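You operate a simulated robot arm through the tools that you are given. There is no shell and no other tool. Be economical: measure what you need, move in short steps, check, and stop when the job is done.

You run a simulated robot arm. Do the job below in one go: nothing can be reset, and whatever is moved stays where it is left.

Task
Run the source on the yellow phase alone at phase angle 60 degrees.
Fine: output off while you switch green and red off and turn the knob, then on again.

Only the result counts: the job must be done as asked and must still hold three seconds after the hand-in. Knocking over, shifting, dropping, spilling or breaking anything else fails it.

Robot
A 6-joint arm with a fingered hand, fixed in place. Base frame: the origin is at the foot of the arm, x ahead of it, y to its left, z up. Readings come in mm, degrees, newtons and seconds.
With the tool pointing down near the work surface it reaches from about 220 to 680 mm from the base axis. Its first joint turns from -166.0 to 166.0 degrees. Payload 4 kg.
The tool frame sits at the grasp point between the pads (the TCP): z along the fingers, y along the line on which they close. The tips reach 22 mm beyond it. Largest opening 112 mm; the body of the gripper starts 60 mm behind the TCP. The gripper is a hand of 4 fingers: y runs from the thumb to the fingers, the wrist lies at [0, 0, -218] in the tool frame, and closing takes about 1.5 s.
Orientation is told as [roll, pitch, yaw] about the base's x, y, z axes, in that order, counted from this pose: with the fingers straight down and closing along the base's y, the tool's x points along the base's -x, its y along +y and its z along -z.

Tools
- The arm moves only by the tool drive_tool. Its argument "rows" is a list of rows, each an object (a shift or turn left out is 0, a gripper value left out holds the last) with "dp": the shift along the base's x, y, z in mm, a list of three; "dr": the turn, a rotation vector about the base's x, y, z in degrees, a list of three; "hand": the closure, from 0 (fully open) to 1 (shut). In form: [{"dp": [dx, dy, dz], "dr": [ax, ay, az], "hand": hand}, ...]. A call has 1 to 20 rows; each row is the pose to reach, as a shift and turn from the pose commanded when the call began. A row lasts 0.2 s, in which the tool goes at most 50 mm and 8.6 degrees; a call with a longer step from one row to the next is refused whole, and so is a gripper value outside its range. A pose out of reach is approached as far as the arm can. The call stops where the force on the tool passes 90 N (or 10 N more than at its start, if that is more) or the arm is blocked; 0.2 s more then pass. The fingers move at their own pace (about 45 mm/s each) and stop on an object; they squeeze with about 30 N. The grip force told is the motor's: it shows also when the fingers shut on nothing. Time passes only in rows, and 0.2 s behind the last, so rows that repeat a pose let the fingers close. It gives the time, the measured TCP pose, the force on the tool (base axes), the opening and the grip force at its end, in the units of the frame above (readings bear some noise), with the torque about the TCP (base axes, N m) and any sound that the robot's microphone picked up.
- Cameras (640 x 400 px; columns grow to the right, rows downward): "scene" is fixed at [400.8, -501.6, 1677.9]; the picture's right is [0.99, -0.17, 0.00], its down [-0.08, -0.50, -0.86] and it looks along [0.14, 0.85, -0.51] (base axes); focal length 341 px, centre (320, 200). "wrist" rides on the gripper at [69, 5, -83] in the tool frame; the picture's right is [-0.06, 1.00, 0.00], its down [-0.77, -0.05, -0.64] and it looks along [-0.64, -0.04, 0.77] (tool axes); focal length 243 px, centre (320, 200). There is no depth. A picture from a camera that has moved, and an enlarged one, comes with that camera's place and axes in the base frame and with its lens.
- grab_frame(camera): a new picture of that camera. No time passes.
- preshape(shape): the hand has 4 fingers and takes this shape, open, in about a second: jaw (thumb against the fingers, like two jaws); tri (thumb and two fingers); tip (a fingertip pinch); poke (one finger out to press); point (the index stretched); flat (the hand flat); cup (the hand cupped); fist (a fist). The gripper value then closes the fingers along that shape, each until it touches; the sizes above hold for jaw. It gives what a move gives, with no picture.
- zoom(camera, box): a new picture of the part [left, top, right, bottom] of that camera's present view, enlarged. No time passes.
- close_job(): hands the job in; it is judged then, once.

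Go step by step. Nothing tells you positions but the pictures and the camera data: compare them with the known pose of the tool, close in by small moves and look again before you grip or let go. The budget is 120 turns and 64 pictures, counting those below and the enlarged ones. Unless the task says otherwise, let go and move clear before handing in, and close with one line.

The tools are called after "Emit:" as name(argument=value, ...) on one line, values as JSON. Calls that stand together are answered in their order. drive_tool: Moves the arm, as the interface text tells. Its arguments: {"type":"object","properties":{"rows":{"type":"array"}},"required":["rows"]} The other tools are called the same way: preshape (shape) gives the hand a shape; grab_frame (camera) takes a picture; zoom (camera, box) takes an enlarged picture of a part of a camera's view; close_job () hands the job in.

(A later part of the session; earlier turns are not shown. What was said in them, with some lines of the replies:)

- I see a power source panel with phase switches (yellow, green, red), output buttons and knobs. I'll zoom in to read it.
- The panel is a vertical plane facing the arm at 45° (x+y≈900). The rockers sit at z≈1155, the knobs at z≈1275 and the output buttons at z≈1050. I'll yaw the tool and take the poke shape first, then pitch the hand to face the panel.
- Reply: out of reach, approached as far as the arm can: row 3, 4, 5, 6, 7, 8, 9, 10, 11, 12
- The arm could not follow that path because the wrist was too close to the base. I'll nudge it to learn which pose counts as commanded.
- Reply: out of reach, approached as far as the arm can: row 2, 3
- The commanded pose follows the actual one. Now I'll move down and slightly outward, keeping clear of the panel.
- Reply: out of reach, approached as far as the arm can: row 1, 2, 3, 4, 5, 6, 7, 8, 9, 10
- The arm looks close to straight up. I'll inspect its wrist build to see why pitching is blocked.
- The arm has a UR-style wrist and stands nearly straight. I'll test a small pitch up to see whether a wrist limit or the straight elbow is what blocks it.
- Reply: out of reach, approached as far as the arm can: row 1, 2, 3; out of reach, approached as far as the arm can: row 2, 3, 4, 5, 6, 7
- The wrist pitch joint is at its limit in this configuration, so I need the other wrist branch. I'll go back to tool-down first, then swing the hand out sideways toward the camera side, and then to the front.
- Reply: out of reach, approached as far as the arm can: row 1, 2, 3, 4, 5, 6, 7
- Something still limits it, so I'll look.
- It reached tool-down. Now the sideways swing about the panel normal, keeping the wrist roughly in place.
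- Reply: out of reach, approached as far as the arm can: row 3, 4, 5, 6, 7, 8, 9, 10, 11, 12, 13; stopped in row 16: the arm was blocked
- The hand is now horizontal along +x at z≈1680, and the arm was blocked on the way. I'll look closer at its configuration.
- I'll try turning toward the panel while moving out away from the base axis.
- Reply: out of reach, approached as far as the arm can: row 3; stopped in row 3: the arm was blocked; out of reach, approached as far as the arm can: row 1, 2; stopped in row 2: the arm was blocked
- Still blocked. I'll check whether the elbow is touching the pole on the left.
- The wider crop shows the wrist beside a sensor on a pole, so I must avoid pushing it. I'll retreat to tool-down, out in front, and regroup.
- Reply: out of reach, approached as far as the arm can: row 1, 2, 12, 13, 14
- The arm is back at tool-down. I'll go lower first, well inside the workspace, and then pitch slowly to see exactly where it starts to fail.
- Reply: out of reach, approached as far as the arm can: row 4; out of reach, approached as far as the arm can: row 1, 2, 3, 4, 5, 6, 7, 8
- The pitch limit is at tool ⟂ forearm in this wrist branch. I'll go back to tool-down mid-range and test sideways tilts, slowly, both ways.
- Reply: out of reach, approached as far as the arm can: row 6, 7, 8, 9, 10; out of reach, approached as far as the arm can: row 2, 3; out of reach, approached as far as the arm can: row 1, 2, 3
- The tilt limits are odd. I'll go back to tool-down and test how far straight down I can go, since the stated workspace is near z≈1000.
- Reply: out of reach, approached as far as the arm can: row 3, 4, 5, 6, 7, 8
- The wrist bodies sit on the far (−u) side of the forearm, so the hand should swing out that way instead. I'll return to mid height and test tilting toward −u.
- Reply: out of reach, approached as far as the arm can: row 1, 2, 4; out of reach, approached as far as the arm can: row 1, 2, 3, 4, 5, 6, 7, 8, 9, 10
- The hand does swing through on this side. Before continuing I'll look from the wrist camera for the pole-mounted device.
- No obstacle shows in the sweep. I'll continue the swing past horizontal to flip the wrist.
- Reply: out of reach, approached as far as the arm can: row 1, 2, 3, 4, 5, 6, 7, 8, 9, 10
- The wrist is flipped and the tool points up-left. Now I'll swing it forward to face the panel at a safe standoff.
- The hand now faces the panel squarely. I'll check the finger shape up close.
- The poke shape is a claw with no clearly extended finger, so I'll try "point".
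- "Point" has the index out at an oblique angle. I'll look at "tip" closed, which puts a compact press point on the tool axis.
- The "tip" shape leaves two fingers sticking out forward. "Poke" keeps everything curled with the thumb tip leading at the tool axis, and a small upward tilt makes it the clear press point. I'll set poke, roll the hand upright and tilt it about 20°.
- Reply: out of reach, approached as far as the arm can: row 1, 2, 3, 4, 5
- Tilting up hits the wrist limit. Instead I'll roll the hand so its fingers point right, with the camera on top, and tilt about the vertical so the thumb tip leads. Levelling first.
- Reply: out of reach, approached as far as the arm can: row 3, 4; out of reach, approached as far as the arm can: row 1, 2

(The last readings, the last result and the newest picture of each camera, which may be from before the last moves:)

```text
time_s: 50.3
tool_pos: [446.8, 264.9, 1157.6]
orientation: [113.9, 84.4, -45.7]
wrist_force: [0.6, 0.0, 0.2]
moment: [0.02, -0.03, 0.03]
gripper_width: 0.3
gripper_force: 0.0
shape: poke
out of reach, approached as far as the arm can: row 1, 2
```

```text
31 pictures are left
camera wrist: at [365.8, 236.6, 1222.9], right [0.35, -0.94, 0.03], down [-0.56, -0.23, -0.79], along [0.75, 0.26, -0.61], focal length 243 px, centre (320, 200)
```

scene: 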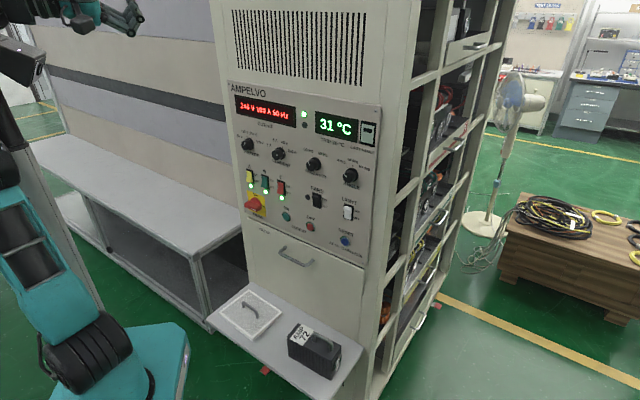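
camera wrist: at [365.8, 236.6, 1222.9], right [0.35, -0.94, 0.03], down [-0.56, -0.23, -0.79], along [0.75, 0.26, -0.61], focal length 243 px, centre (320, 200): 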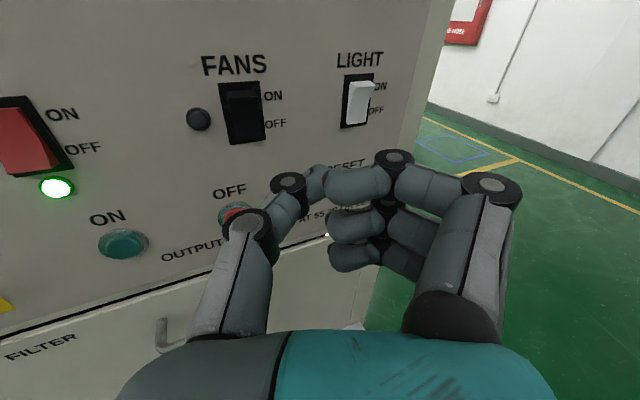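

The view is upright now with all controls in sight. I'll move to about 40 mm in front of the OFF button and check alignment.

Emit:
drive_tool(rows=[{"dp": [4, 20, -27]}, {"dp": [8, 40, -54]}, {"dp": [12, 60, -81]}, {"dp": [17, 81, -108]}, {"dp": [17, 81, -108]}])

Emit:
grab_frame(camera="wrist")

Emit:
zoom(camera="scene", box=[240, 160, 360, 260])

```text
time_s: 51.5
tool_pos: [463.7, 347.3, 1050.1]
orientation: [113.6, 84.3, -46.1]
wrist_force: [0.0, -0.6, -0.1]
moment: [-0.01, -0.02, 0.0]
gripper_width: 0.3
gripper_force: 0.1
shape: poke
```

```text
30 pictures are left
camera wrist: at [382.5, 318.6, 1114.8], right [0.35, -0.94, 0.03], down [-0.56, -0.23, -0.79], along [0.75, 0.26, -0.61], focal length 243 px, centre (320, 200)
```

wrist: 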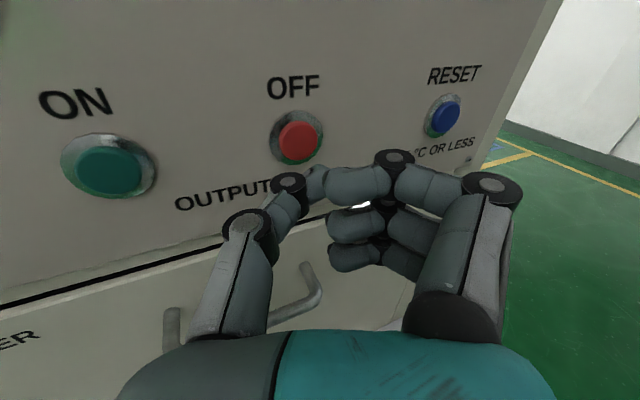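

```text
4.00 times, centred on (300, 210) of scene
camera zoom: at [400.8, -501.6, 1677.9], right [0.99, -0.17, 0.0], down [-0.08, -0.5, -0.86], along [0.14, 0.85, -0.51], focal length 1365 px, centre (400, 160)
```

zoom: 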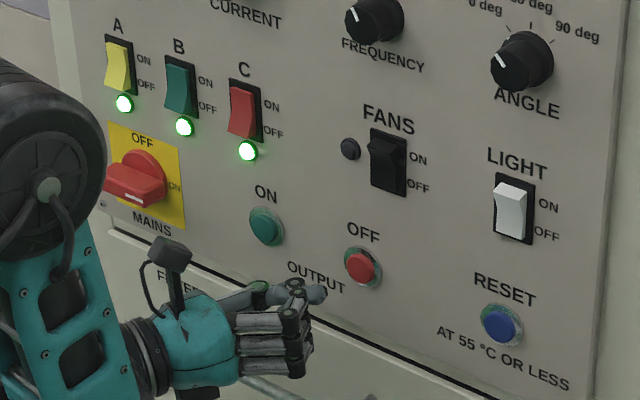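

The leading tip is well placed, and the OFF button is at about (517.5, 380.5, 1049). I'll approach along the panel normal to near contact.

Emit:
drive_tool(rows=[{"dp": [9, 4, -1]}, {"dp": [16, 11, -1]}, {"dp": [21, 16, -1]}, {"dp": [25, 20, -1]}, {"dp": [28, 23, -1]}, {"dp": [28, 23, -1]}])

Emit:
drive_tool(rows=[{"dp": [1.4, 1.4, 0]}, {"dp": [2.8, 2.8, 0]}, {"dp": [4.2, 4.2, 0]}, {"dp": [4.2, 4.2, 0]}])

Emit:
zoom(camera="scene", box=[240, 160, 360, 260])

```text
time_s: 52.9
tool_pos: [485.2, 362.6, 1044.9]
orientation: [115.7, 84.1, -44.0]
wrist_force: [-0.2, 0.3, -0.5]
moment: [0.02, -0.01, 0.03]
gripper_width: 0.0
gripper_force: 0.1
shape: poke
out of reach, approached as far as the arm can: row 4, 5, 6
```

```text
time_s: 53.9
tool_pos: [486.0, 362.8, 1042.0]
orientation: [115.2, 84.1, -44.3]
wrist_force: [0.4, -0.4, 0.3]
moment: [0.02, -0.01, 0.01]
gripper_width: 0.1
gripper_force: 0.0
shape: poke
out of reach, approached as far as the arm can: row 3, 4
```

```text
4.00 times, centred on (300, 210) of scene
camera zoom: at [400.8, -501.6, 1677.9], right [0.99, -0.17, 0.0], down [-0.08, -0.5, -0.86], along [0.14, 0.85, -0.51], focal length 1365 px, centre (400, 160)
```

zoom: 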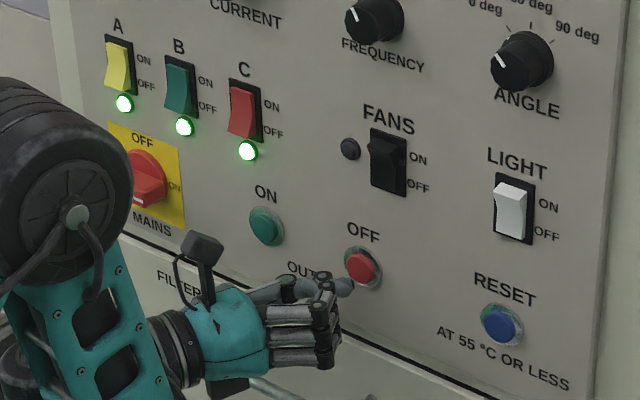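

The arm reached a limit with the tool level this low, so I'll pitch the tool down about 25° to relieve it while keeping the tip just short of the button.

Emit:
drive_tool(rows=[{"dr": [-2.1, 5.9, 0], "dp": [-4, -4, 5]}, {"dr": [-4.3, 11.8, 0], "dp": [-4, -4, 9]}, {"dr": [-6.4, 17.6, 0], "dp": [-4, -4, 14]}, {"dr": [-8.55, 23.5, 0], "dp": [0, 0, 18]}, {"dr": [-8.55, 23.5, 0], "dp": [0, 0, 18]}])

Emit:
grab_frame(camera="wrist")

```text
time_s: 55.1
tool_pos: [430.0, 279.8, 970.8]
orientation: [13.6, 70.0, -144.5]
wrist_force: [-0.2, -0.4, 0.1]
moment: [0.0, 0.03, 0.04]
gripper_width: 0.1
gripper_force: 0.2
shape: poke
out of reach, approached as far as the arm can: row 1, 2, 3, 4, 5
```

```text
27 pictures are left
camera wrist: at [376.7, 260.2, 1063.8], right [0.37, -0.93, 0.02], down [-0.8, -0.32, -0.51], along [0.48, 0.17, -0.86], focal length 243 px, centre (320, 200)
```

wrist: 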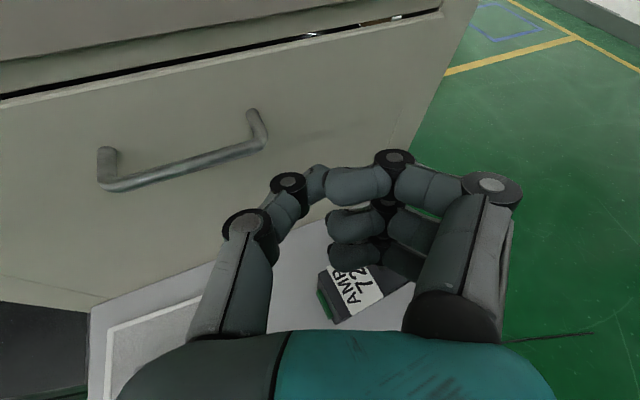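

The joint limit is for pointing right of the panel normal, so I'll back out, turn the tool square to the panel (+25° yaw) and raise it.

Emit:
drive_tool(rows=[{"dr": [0, 0, 5], "dp": [-4, 4, 20]}, {"dr": [0, 0, 10], "dp": [-6, 10, 40]}, {"dr": [0, 0, 15], "dp": [-8, 18, 60]}, {"dr": [0, 0, 20], "dp": [-8, 26, 80]}, {"dr": [0, 0, 25], "dp": [-8, 34, 90]}, {"dr": [0, 0, 25], "dp": [-8, 34, 90]}, {"dr": [0, 0, 25], "dp": [-8, 34, 90]}])

Emit:
grab_frame(camera="wrist")

```text
time_s: 56.7
tool_pos: [420.1, 314.8, 1062.7]
orientation: [13.7, 70.1, -119.4]
wrist_force: [-0.7, -0.7, 0.1]
moment: [-0.04, 0.0, -0.01]
gripper_width: 0.1
gripper_force: 0.0
shape: poke
out of reach, approached as far as the arm can: row 1, 2, 3, 4
```

```text
26 pictures are left
camera wrist: at [380.2, 274.6, 1154.8], right [0.72, -0.69, 0.02], down [-0.58, -0.63, -0.51], along [0.36, 0.36, -0.86], focal length 243 px, centre (320, 200)
```

wrist: 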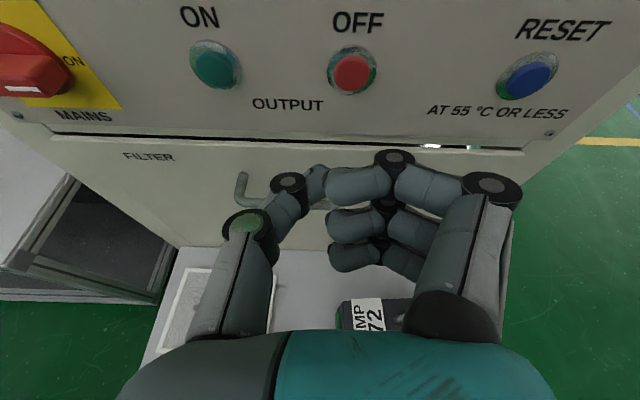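

Now square to the panel and pitched 20° down with no limit flagged. OFF is at about (516.5, 381.5, 1048.5), so I'll approach to roughly 12 mm short.

Emit:
drive_tool(rows=[{"dp": [20, 0, 0]}, {"dp": [35, 10, -3]}, {"dp": [55, 25, -6]}, {"dp": [72, 41, -6]}, {"dp": [72, 41, -6]}, {"dp": [72, 41, -6]}])

Emit:
grab_frame(camera="wrist")

Emit:
zoom(camera="scene", box=[270, 180, 360, 250])

```text
time_s: 58.1
tool_pos: [491.2, 353.5, 1059.3]
orientation: [13.6, 70.0, -119.5]
wrist_force: [0.2, -0.6, 0.3]
moment: [-0.01, -0.02, -0.01]
gripper_width: 0.0
gripper_force: 0.0
shape: poke
```

```text
25 pictures are left
camera wrist: at [451.9, 315.1, 1151.7], right [0.73, -0.69, 0.02], down [-0.58, -0.63, -0.51], along [0.36, 0.36, -0.86], focal length 243 px, centre (320, 200)
```

wrist: 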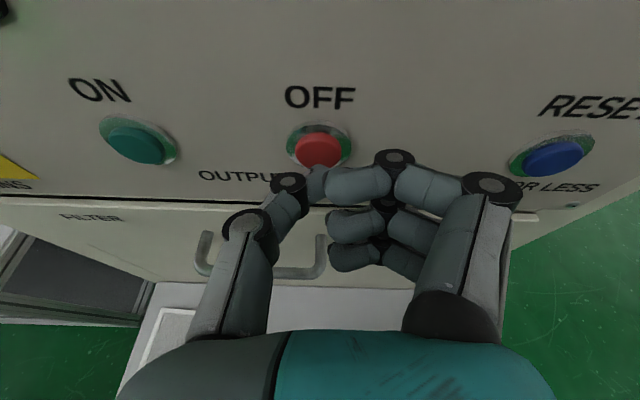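

```text
5.71 times, centred on (315, 215) of scene
camera zoom: at [400.8, -501.6, 1677.9], right [0.99, -0.17, 0.0], down [-0.08, -0.5, -0.86], along [0.14, 0.85, -0.51], focal length 1950 px, centre (349, 114)
```

zoom: 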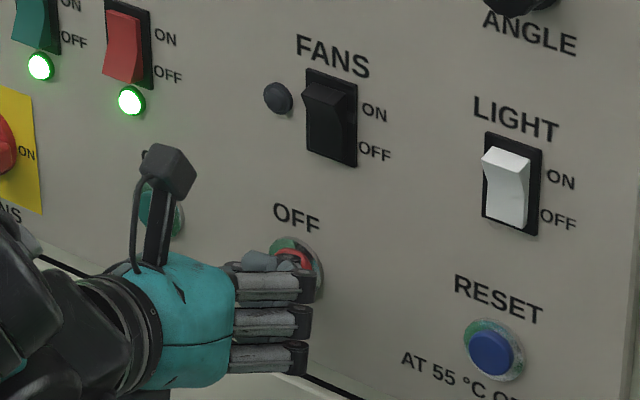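

The tip is lined up with the button, so I'll push in small steps.

Emit:
drive_tool(rows=[{"dp": [2, 3, -1]}, {"dp": [4, 5, -1]}, {"dp": [6, 7, -1]}, {"dp": [8, 9, -1]}, {"dp": [10, 11, -1]}, {"dp": [11, 12, -1]}, {"dp": [11, 12, -1]}])

Emit:
zoom(camera="scene", box=[230, 95, 390, 250])

```text
time_s: 59.7
tool_pos: [503.3, 366.7, 1058.0]
orientation: [13.5, 70.1, -119.5]
wrist_force: [-6.9, -5.0, -0.1]
moment: [-0.06, 0.03, 0.0]
gripper_width: 0.3
gripper_force: 0.1
shape: poke
heard: click
```

```text
2.58 times, centred on (310, 172) of scene
camera zoom: at [400.8, -501.6, 1677.9], right [0.99, -0.17, 0.0], down [-0.08, -0.5, -0.86], along [0.14, 0.85, -0.51], focal length 881 px, centre (346, 271)
```

zoom: 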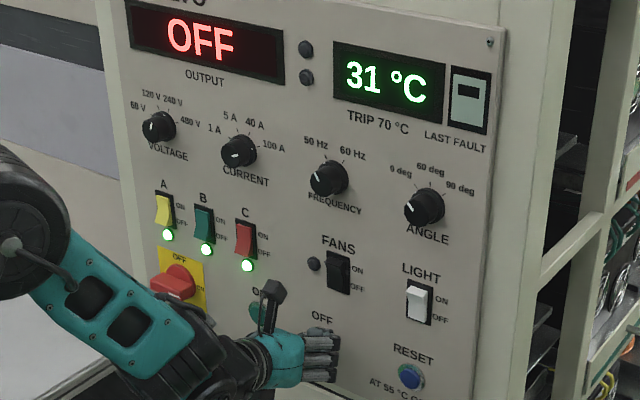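

The display reads OFF. Now I'll back away and go to the red (C) rocker's OFF half.

Emit:
drive_tool(rows=[{"dp": [-18, -18, 0]}, {"dp": [-35, -35, 5]}, {"dp": [-50, -20, 35]}, {"dp": [-70, 5, 65]}, {"dp": [-90, 30, 88]}, {"dp": [-105, 55, 88]}, {"dp": [-105, 64, 88]}, {"dp": [-105, 64, 88]}, {"dp": [-105, 64, 88]}])

Emit:
grab_frame(camera="wrist")

Emit:
zoom(camera="scene", box=[230, 160, 320, 230])

```text
time_s: 61.7
tool_pos: [399.3, 430.7, 1148.2]
orientation: [13.7, 70.1, -119.4]
wrist_force: [-0.9, 0.4, 0.0]
moment: [0.0, 0.0, -0.02]
gripper_width: 0.1
gripper_force: 0.0
shape: poke
```

```text
22 pictures are left
camera wrist: at [358.6, 390.4, 1240.5], right [0.72, -0.69, 0.02], down [-0.58, -0.63, -0.51], along [0.36, 0.36, -0.86], focal length 243 px, centre (320, 200)
```

wrist: 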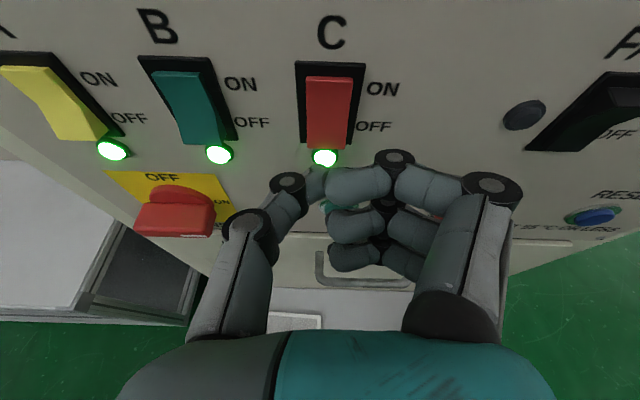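

```text
5.71 times, centred on (275, 195) of scene
camera zoom: at [400.8, -501.6, 1677.9], right [0.99, -0.17, 0.0], down [-0.08, -0.5, -0.86], along [0.14, 0.85, -0.51], focal length 1950 px, centre (577, 229)
```

zoom: 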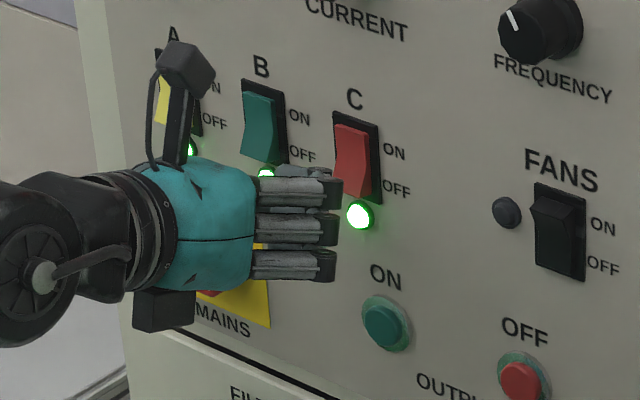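

C's OFF half is slightly right of the tip, so I'll shift 3 mm right and press in.

Emit:
drive_tool(rows=[{"dp": [7, 3, 0]}, {"dp": [12, 8, 0]}, {"dp": [16, 12, 0]}, {"dp": [18, 14, 0]}, {"dp": [19.5, 15.5, 0]}, {"dp": [21, 17, 0]}, {"dp": [22.5, 18.5, 0]}, {"dp": [22.5, 18.5, 0]}])

Emit:
zoom(camera="scene", box=[230, 160, 320, 230])

```text
time_s: 63.5
tool_pos: [418.9, 446.7, 1145.6]
orientation: [13.3, 69.6, -119.7]
wrist_force: [-45.1, -21.6, -12.6]
moment: [-0.14, 0.26, -0.01]
gripper_width: 0.0
gripper_force: 0.1
shape: poke
```

```text
5.71 times, centred on (275, 195) of scene
camera zoom: at [400.8, -501.6, 1677.9], right [0.99, -0.17, 0.0], down [-0.08, -0.5, -0.86], along [0.14, 0.85, -0.51], focal length 1950 px, centre (577, 229)
```

zoom: 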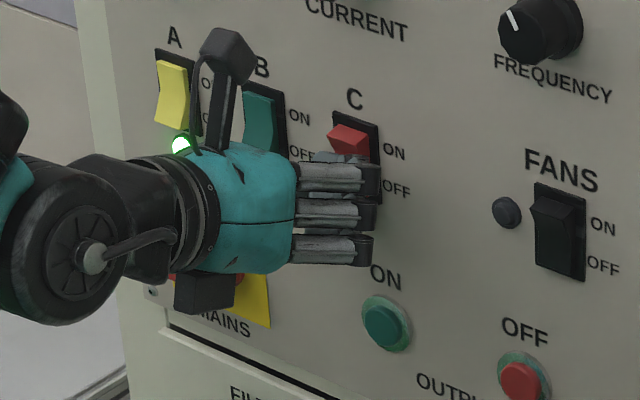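

C is off. I'll back off and shift 70 mm left to the green (B) rocker.

Emit:
drive_tool(rows=[{"dp": [-12, -10, 1]}, {"dp": [-24, -20, 2]}, {"dp": [-40, -5, 2]}, {"dp": [-56, 14, 2]}, {"dp": [-70, 29, 2]}, {"dp": [-70, 29, 2]}, {"dp": [-70, 29, 2]}])

Emit:
grab_frame(camera="wrist")

```text
time_s: 65.1
tool_pos: [349.7, 479.5, 1149.6]
orientation: [13.7, 70.1, -119.4]
wrist_force: [-0.1, -0.3, -0.9]
moment: [-0.02, -0.01, 0.0]
gripper_width: 0.1
gripper_force: 0.0
shape: poke
```

```text
19 pictures are left
camera wrist: at [311.0, 439.5, 1241.9], right [0.73, -0.69, 0.02], down [-0.58, -0.63, -0.51], along [0.36, 0.36, -0.86], focal length 243 px, centre (320, 200)
```

wrist: 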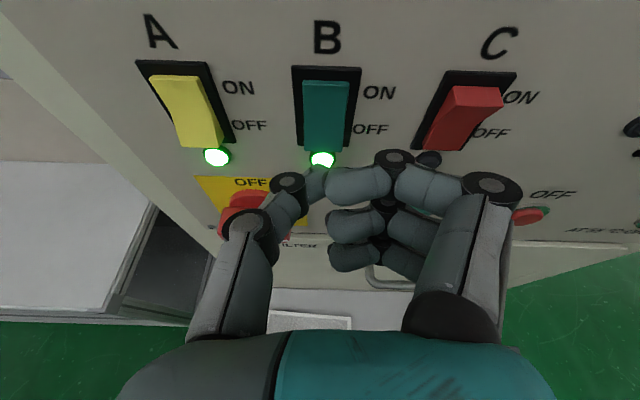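

B is aligned (3 mm right). I'll yaw the tool 8° so the folded fingers stay clear of the C rocker, then press slightly lower.

Emit:
drive_tool(rows=[{"dr": [0, 0, -4], "dp": [4, 4, -2]}, {"dr": [0, 0, -8], "dp": [8, 8, -4]}, {"dr": [0, 0, -8], "dp": [12, 12, -4]}, {"dr": [0, 0, -8], "dp": [15, 15, -4]}, {"dr": [0, 0, -8], "dp": [16.5, 16.5, -4]}, {"dr": [0, 0, -8], "dp": [18, 18, -4]}, {"dr": [0, 0, -8], "dp": [19.5, 19.5, -4]}, {"dr": [0, 0, -8], "dp": [19.5, 19.5, -4]}])

Emit:
zoom(camera="scene", box=[230, 160, 320, 230])

```text
time_s: 66.9
tool_pos: [369.1, 497.5, 1142.9]
orientation: [13.6, 69.8, -127.5]
wrist_force: [-34.6, -16.4, -11.1]
moment: [-0.1, 0.29, -0.1]
gripper_width: 0.1
gripper_force: 0.0
shape: poke
```

```text
5.71 times, centred on (275, 195) of scene
camera zoom: at [400.8, -501.6, 1677.9], right [0.99, -0.17, 0.0], down [-0.08, -0.5, -0.86], along [0.14, 0.85, -0.51], focal length 1950 px, centre (577, 229)
```

zoom: 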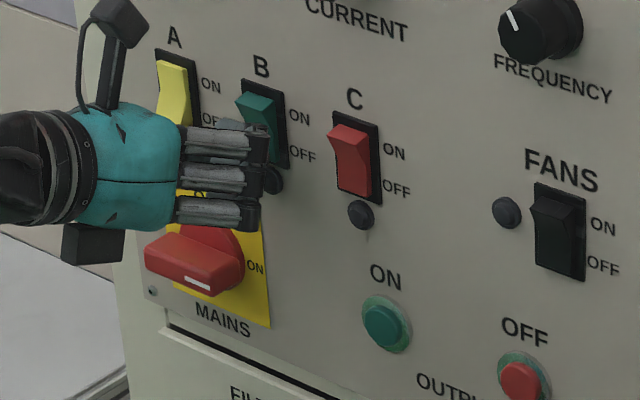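

Both B and C are off and MAINS is untouched. I'll retreat, set the jaw shape, level the tool and move in front of the ANGLE knob.

Emit:
drive_tool(rows=[{"dp": [-16, -16, 0]}, {"dp": [-32, -32, 0]}, {"dp": [-48, -48, 5]}, {"dp": [-19, -77, 21], "dr": [1.75, -1.75, 1]}, {"dp": [9.5, -105.5, 37], "dr": [3.5, -3.5, 2]}, {"dp": [38, -134, 53], "dr": [5.25, -5.25, 3]}, {"dp": [67, -163, 69], "dr": [7, -7, 4]}, {"dp": [96, -192, 84], "dr": [8.75, -8.75, 5]}, {"dp": [124.5, -220.5, 100], "dr": [10.5, -10.5, 6]}, {"dp": [153, -249, 116], "dr": [12.25, -12.25, 7]}, {"dp": [182, -278, 132], "dr": [14, -14, 8]}, {"dp": [182, -278, 132], "dr": [14, -14, 8]}, {"dp": [182, -278, 132], "dr": [14, -14, 8]}])

Emit:
preshape(shape="jaw")

Emit:
grab_frame(camera="wrist")

```text
time_s: 69.7
tool_pos: [552.7, 221.6, 1278.5]
orientation: [96.7, 86.0, -36.8]
wrist_force: [-0.2, -0.4, -0.9]
moment: [-0.02, 0.01, -0.02]
gripper_width: 0.0
gripper_force: 0.2
shape: poke
```

```text
time_s: 70.6
tool_pos: [553.1, 221.0, 1279.4]
orientation: [96.7, 86.1, -37.1]
wrist_force: [0.8, 0.1, 0.2]
moment: [0.01, -0.01, -0.01]
gripper_width: 111.8
gripper_force: 0.1
shape: jaw
```

```text
17 pictures are left
camera wrist: at [495.7, 159.5, 1346.8], right [0.72, -0.69, 0.0], down [-0.44, -0.46, -0.77], along [0.54, 0.56, -0.64], focal length 243 px, centre (320, 200)
```

wrist: 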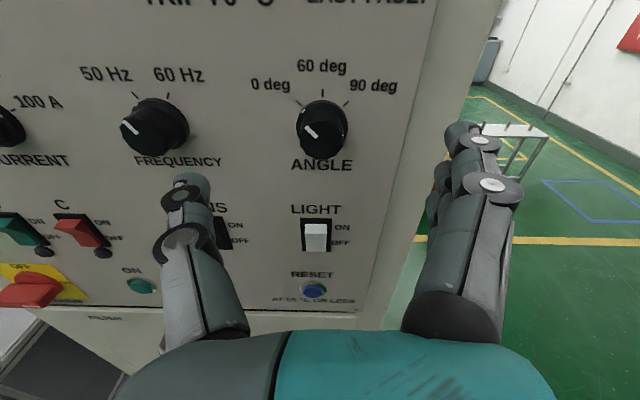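

The tool is level, with the knob axis at u≈234.5, z≈1274. The pointer is at 0 deg and the 60 deg tick is straight up. I'll pre-roll −25°, then advance with the jaws open around the knob.

Emit:
drive_tool(rows=[{"dr": [-4.4, -4.4, 0], "dp": [5, 5, -2]}, {"dr": [-8.8, -8.8, 0], "dp": [10, 10, -4]}, {"dr": [-13.3, -13.3, 0], "dp": [15, 15, -5]}, {"dr": [-17.7, -17.7, 0], "dp": [20, 20, -5]}, {"dr": [-17.7, -17.7, 0], "dp": [28, 28, -5]}, {"dr": [-17.7, -17.7, 0], "dp": [34, 34, -5]}, {"dr": [-17.7, -17.7, 0], "dp": [38, 38, -5]}, {"dr": [-17.7, -17.7, 0], "dp": [38, 38, -5]}])

Emit:
grab_frame(camera="wrist")

Emit:
zoom(camera="scene", box=[290, 130, 390, 200])

```text
time_s: 72.4
tool_pos: [590.5, 257.4, 1273.9]
orientation: [89.7, 61.0, -43.9]
wrist_force: [0.9, 0.4, 1.2]
moment: [-0.01, 0.01, 0.01]
gripper_width: 111.8
gripper_force: 0.1
shape: jaw
```

```text
16 pictures are left
camera wrist: at [511.7, 216.4, 1335.4], right [0.66, -0.62, 0.43], down [-0.21, -0.69, -0.69], along [0.73, 0.36, -0.58], focal length 243 px, centre (320, 200)
```

wrist: 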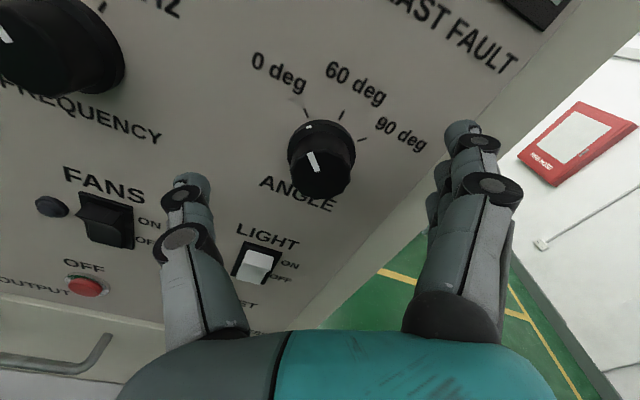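

```text
5.71 times, centred on (340, 165) of scene
camera zoom: at [400.8, -501.6, 1677.9], right [0.99, -0.17, 0.0], down [-0.08, -0.5, -0.86], along [0.14, 0.85, -0.51], focal length 1950 px, centre (206, 400)
```

zoom: 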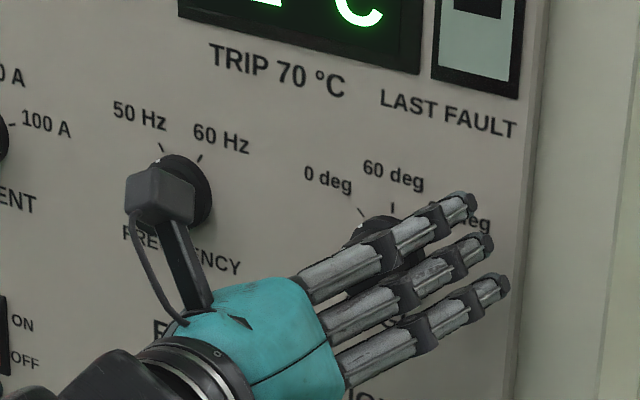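

The knob is centred on the tool axis. I'll advance 13 mm and close.

Emit:
drive_tool(rows=[{"dp": [4, 4, 0], "hand": 0}, {"dp": [8, 8, 0]}, {"dp": [9.5, 9.5, 0]}, {"dp": [9.5, 9.5, 0], "hand": 1}, {"dp": [9.5, 9.5, 0], "hand": 1}, {"dp": [9.5, 9.5, 0], "hand": 1}, {"dp": [9.5, 9.5, 0], "hand": 1}, {"dp": [9.5, 9.5, 0], "hand": 1}, {"dp": [9.5, 9.5, 0], "hand": 1}, {"dp": [9.5, 9.5, 0], "hand": 1}, {"dp": [9.5, 9.5, 0], "hand": 1}])

Emit:
grab_frame(camera="wrist")

```text
time_s: 74.8
tool_pos: [602.7, 267.0, 1273.4]
orientation: [89.8, 61.0, -43.8]
wrist_force: [-0.4, -2.2, -1.4]
moment: [0.09, -0.13, -0.23]
gripper_width: 19.1
gripper_force: 30.1
shape: jaw
```

```text
14 pictures are left
camera wrist: at [522.1, 225.9, 1334.9], right [0.66, -0.62, 0.43], down [-0.21, -0.69, -0.69], along [0.73, 0.36, -0.58], focal length 243 px, centre (320, 200)
```

wrist: 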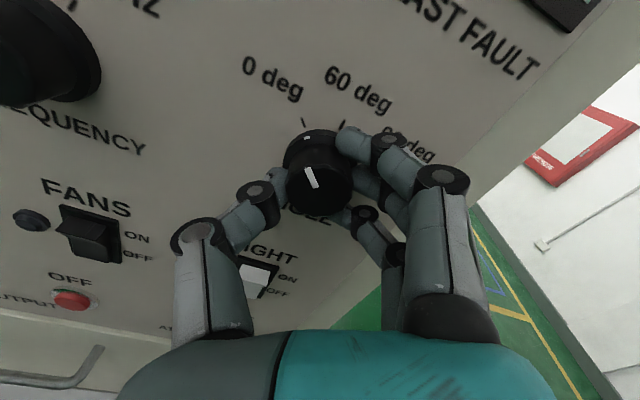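

The knob is gripped. Turning clockwise about 46°.

Emit:
drive_tool(rows=[{"dr": [4.1, 4.1, 0]}, {"dr": [8.1, 8.1, 0]}, {"dr": [12.2, 12.2, 0]}, {"dr": [16.3, 16.3, 0]}, {"dr": [20.3, 20.3, 0]}, {"dr": [24.4, 24.4, 0]}, {"dr": [28.5, 28.5, 0]}, {"dr": [32.5, 32.5, 0]}, {"dr": [32.5, 32.5, 0]}])

Emit:
grab_frame(camera="wrist")

```text
time_s: 76.8
tool_pos: [600.1, 267.8, 1272.5]
orientation: [-92.6, 72.9, 133.6]
wrist_force: [-7.4, 2.7, -9.0]
moment: [-0.25, 0.15, -0.16]
gripper_width: 18.9
gripper_force: 29.7
shape: jaw
```

```text
13 pictures are left
camera wrist: at [559.2, 188.9, 1335.2], right [0.68, -0.64, -0.35], down [-0.63, -0.27, -0.73], along [0.37, 0.72, -0.59], focal length 243 px, centre (320, 200)
```

wrist: 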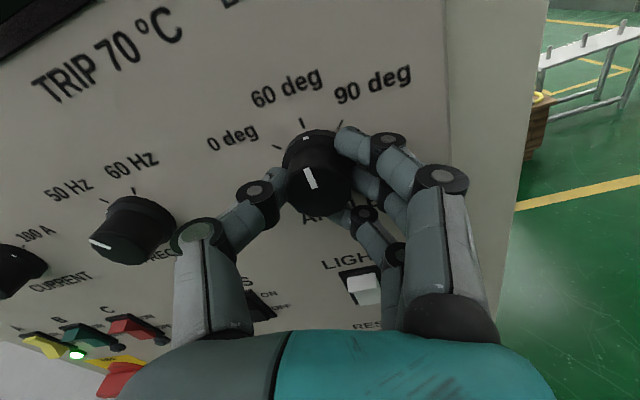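

The pointer appears aligned with the 60 deg tick. Releasing and checking.

Emit:
drive_tool(rows=[{"hand": 0}, {"hand": 0}, {"hand": 0}, {"hand": 0}, {"hand": 0}, {"hand": 0}, {"hand": 0}, {"dp": [-8, -8, 0]}, {"dp": [-20, -20, 0]}, {"dp": [-35, -35, 0]}, {"dp": [-50, -50, 0]}, {"dp": [-50, -50, 0]}])

Emit:
grab_frame(camera="wrist")

Emit:
zoom(camera="scene", box=[230, 95, 390, 195])

```text
time_s: 79.4
tool_pos: [552.3, 217.8, 1272.6]
orientation: [-93.1, 73.0, 133.1]
wrist_force: [-0.1, -0.1, 0.3]
moment: [0.02, -0.03, -0.03]
gripper_width: 112.2
gripper_force: 0.1
shape: jaw
```

```text
12 pictures are left
camera wrist: at [511.1, 139.6, 1335.1], right [0.68, -0.65, -0.35], down [-0.63, -0.27, -0.73], along [0.38, 0.72, -0.59], focal length 243 px, centre (320, 200)
```

wrist: 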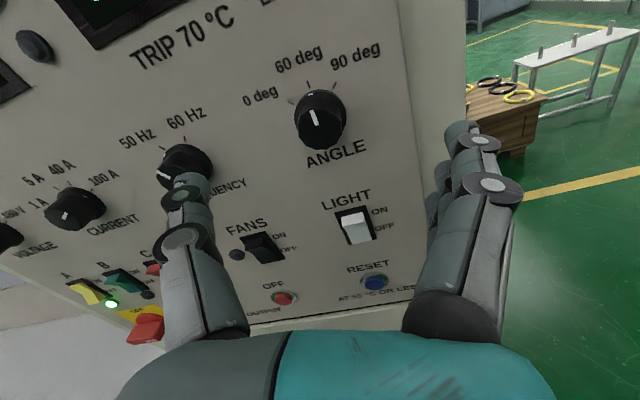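

```text
4.00 times, centred on (310, 145) of scene
camera zoom: at [400.8, -501.6, 1677.9], right [0.99, -0.17, 0.0], down [-0.08, -0.5, -0.86], along [0.14, 0.85, -0.51], focal length 1365 px, centre (360, 420)
```

zoom: 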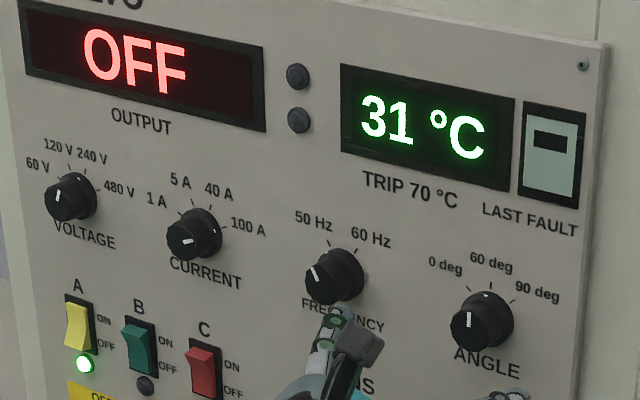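

ANGLE is at 60 deg, and B and C are dark. Now I'll return to the poke shape, re-orient and go to the ON button.

Emit:
preshape(shape="poke")

Emit:
drive_tool(rows=[{"dr": [-3.7, -3.7, 0], "dp": [-21, 21, -10]}, {"dr": [-7.4, -7.4, 0], "dp": [-42, 42, -25]}, {"dr": [-11.1, -11.1, 0], "dp": [-64, 64, -45]}, {"dr": [-14.8, -14.8, 0], "dp": [-85, 86, -65]}, {"dr": [-14.8, -14.8, 0], "dp": [-106, 107, -85]}, {"dr": [-14.8, -14.8, 0], "dp": [-106, 107, -85]}])

Emit:
drive_tool(rows=[{"dr": [-3.5, 3.5, 0], "dp": [-16, 16, -32]}, {"dr": [-7, 7, 0], "dp": [-32, 32, -64]}, {"dr": [-10.5, 10.5, 0], "dp": [-48, 48, -97]}, {"dr": [-14.1, 14.1, 0], "dp": [-64, 64, -129]}, {"dr": [-14.1, 14.1, 0], "dp": [-64, 64, -129]}, {"dr": [-14.1, 14.1, 0], "dp": [-64, 64, -129]}])

Emit:
grab_frame(camera="wrist")

```text
time_s: 80.3
tool_pos: [552.1, 218.2, 1271.2]
orientation: [-93.0, 73.0, 133.0]
wrist_force: [0.0, -0.6, 0.5]
moment: [0.0, -0.04, 0.01]
gripper_width: 0.1
gripper_force: 0.1
shape: poke
```

```text
time_s: 81.7
tool_pos: [446.1, 323.7, 1189.3]
orientation: [96.6, 85.9, -37.2]
wrist_force: [-0.6, -0.2, 0.0]
moment: [-0.03, -0.01, -0.04]
gripper_width: 0.1
gripper_force: 0.0
shape: poke
```

```text
time_s: 83.1
tool_pos: [378.6, 385.8, 1056.1]
orientation: [9.6, 70.1, -123.4]
wrist_force: [-0.1, 0.4, -0.6]
moment: [-0.02, 0.01, -0.02]
gripper_width: 0.0
gripper_force: 0.0
shape: poke
```

```text
10 pictures are left
camera wrist: at [341.6, 344.2, 1150.2], right [0.72, -0.69, 0.0], down [-0.6, -0.62, -0.51], along [0.35, 0.37, -0.86], focal length 243 px, centre (320, 200)
```

wrist: 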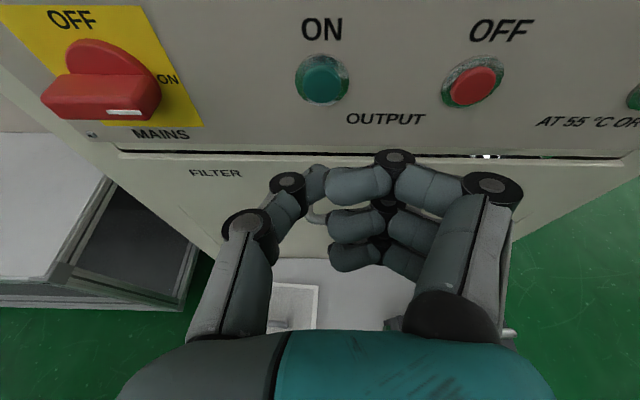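

The ON button is centred at (446, 452, 1051). Pressing it.

Emit:
drive_tool(rows=[{"dp": [20, 19, 2]}, {"dp": [36, 34, 3]}, {"dp": [45, 43, 3]}, {"dp": [48, 46, 3]}, {"dp": [50, 48, 3]}, {"dp": [52, 50, 3]}, {"dp": [54, 52, 3]}, {"dp": [54, 52, 3]}])

Emit:
zoom(camera="scene", box=[230, 95, 390, 250])

```text
time_s: 84.9
tool_pos: [433.6, 438.3, 1060.4]
orientation: [9.2, 70.1, -123.5]
wrist_force: [-30.6, -18.7, 1.8]
moment: [-0.03, 0.04, 0.12]
gripper_width: 0.1
gripper_force: 0.1
shape: poke
heard: click
```

```text
2.58 times, centred on (310, 172) of scene
camera zoom: at [400.8, -501.6, 1677.9], right [0.99, -0.17, 0.0], down [-0.08, -0.5, -0.86], along [0.14, 0.85, -0.51], focal length 881 px, centre (346, 271)
```

zoom: 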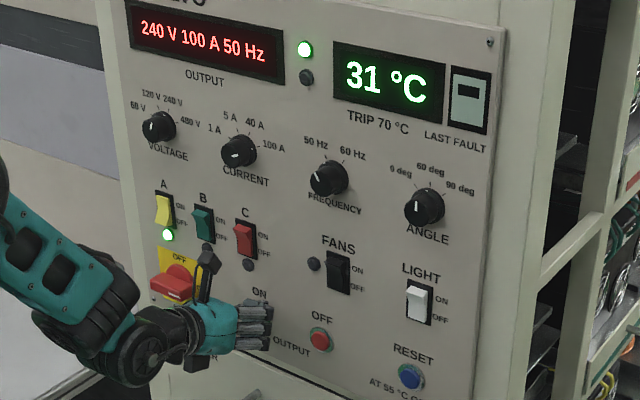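

The output is on again. I'll back away and confirm the state holds.

Emit:
drive_tool(rows=[{"dp": [-15, -15, 0]}, {"dp": [-30, -30, 0]}, {"dp": [-50, -50, 5]}, {"dp": [-70, -70, 10]}, {"dp": [-70, -70, 10]}, {"dp": [-70, -70, 10]}, {"dp": [-70, -70, 10]}, {"dp": [-70, -70, 10]}, {"dp": [-70, -70, 10]}, {"dp": [-70, -70, 10]}, {"dp": [-70, -70, 10]}, {"dp": [-70, -70, 10]}, {"dp": [-70, -70, 10]}, {"dp": [-70, -70, 10]}, {"dp": [-70, -70, 10]}, {"dp": [-70, -70, 10]}])

Emit:
zoom(camera="scene", box=[230, 95, 390, 250])

Emit:
grab_frame(camera="scene")

```text
time_s: 88.3
tool_pos: [365.7, 371.5, 1072.9]
orientation: [9.5, 70.2, -123.5]
wrist_force: [-0.2, -0.7, -0.1]
moment: [-0.03, 0.0, -0.01]
gripper_width: 0.1
gripper_force: 0.1
shape: poke
```

```text
2.58 times, centred on (310, 172) of scene
camera zoom: at [400.8, -501.6, 1677.9], right [0.99, -0.17, 0.0], down [-0.08, -0.5, -0.86], along [0.14, 0.85, -0.51], focal length 881 px, centre (346, 271)
```

zoom: 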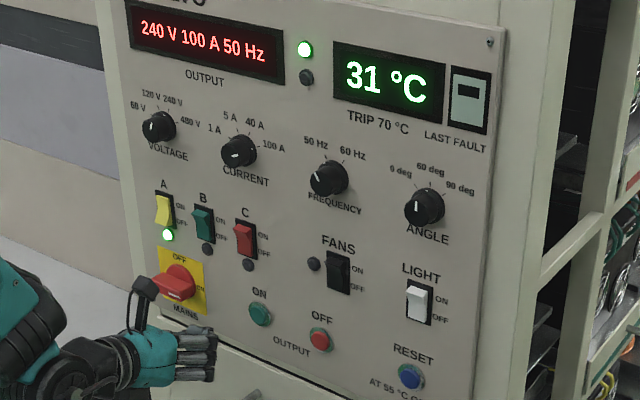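

```text
7 pictures are left
```

scene: 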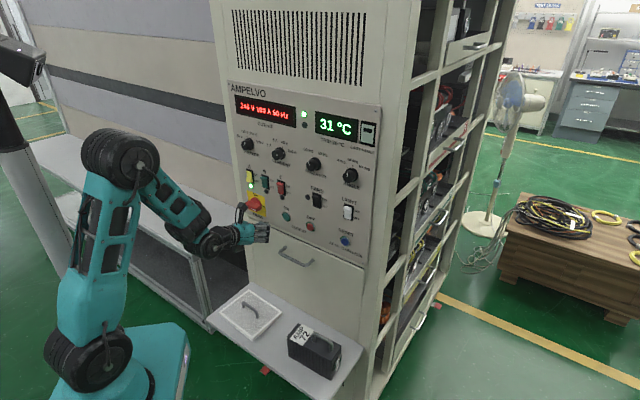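

The panel shows the output on, only yellow (A) lit, the angle at 60 deg and nothing else moved. The hand is clear, so I'm handing in.

Emit:
close_job()

```text
The job is handed in.
```

The source is running on the yellow phase alone at 60 degrees. I switched the output off, turned green and red off, set the knob to 60, then switched the output back on.
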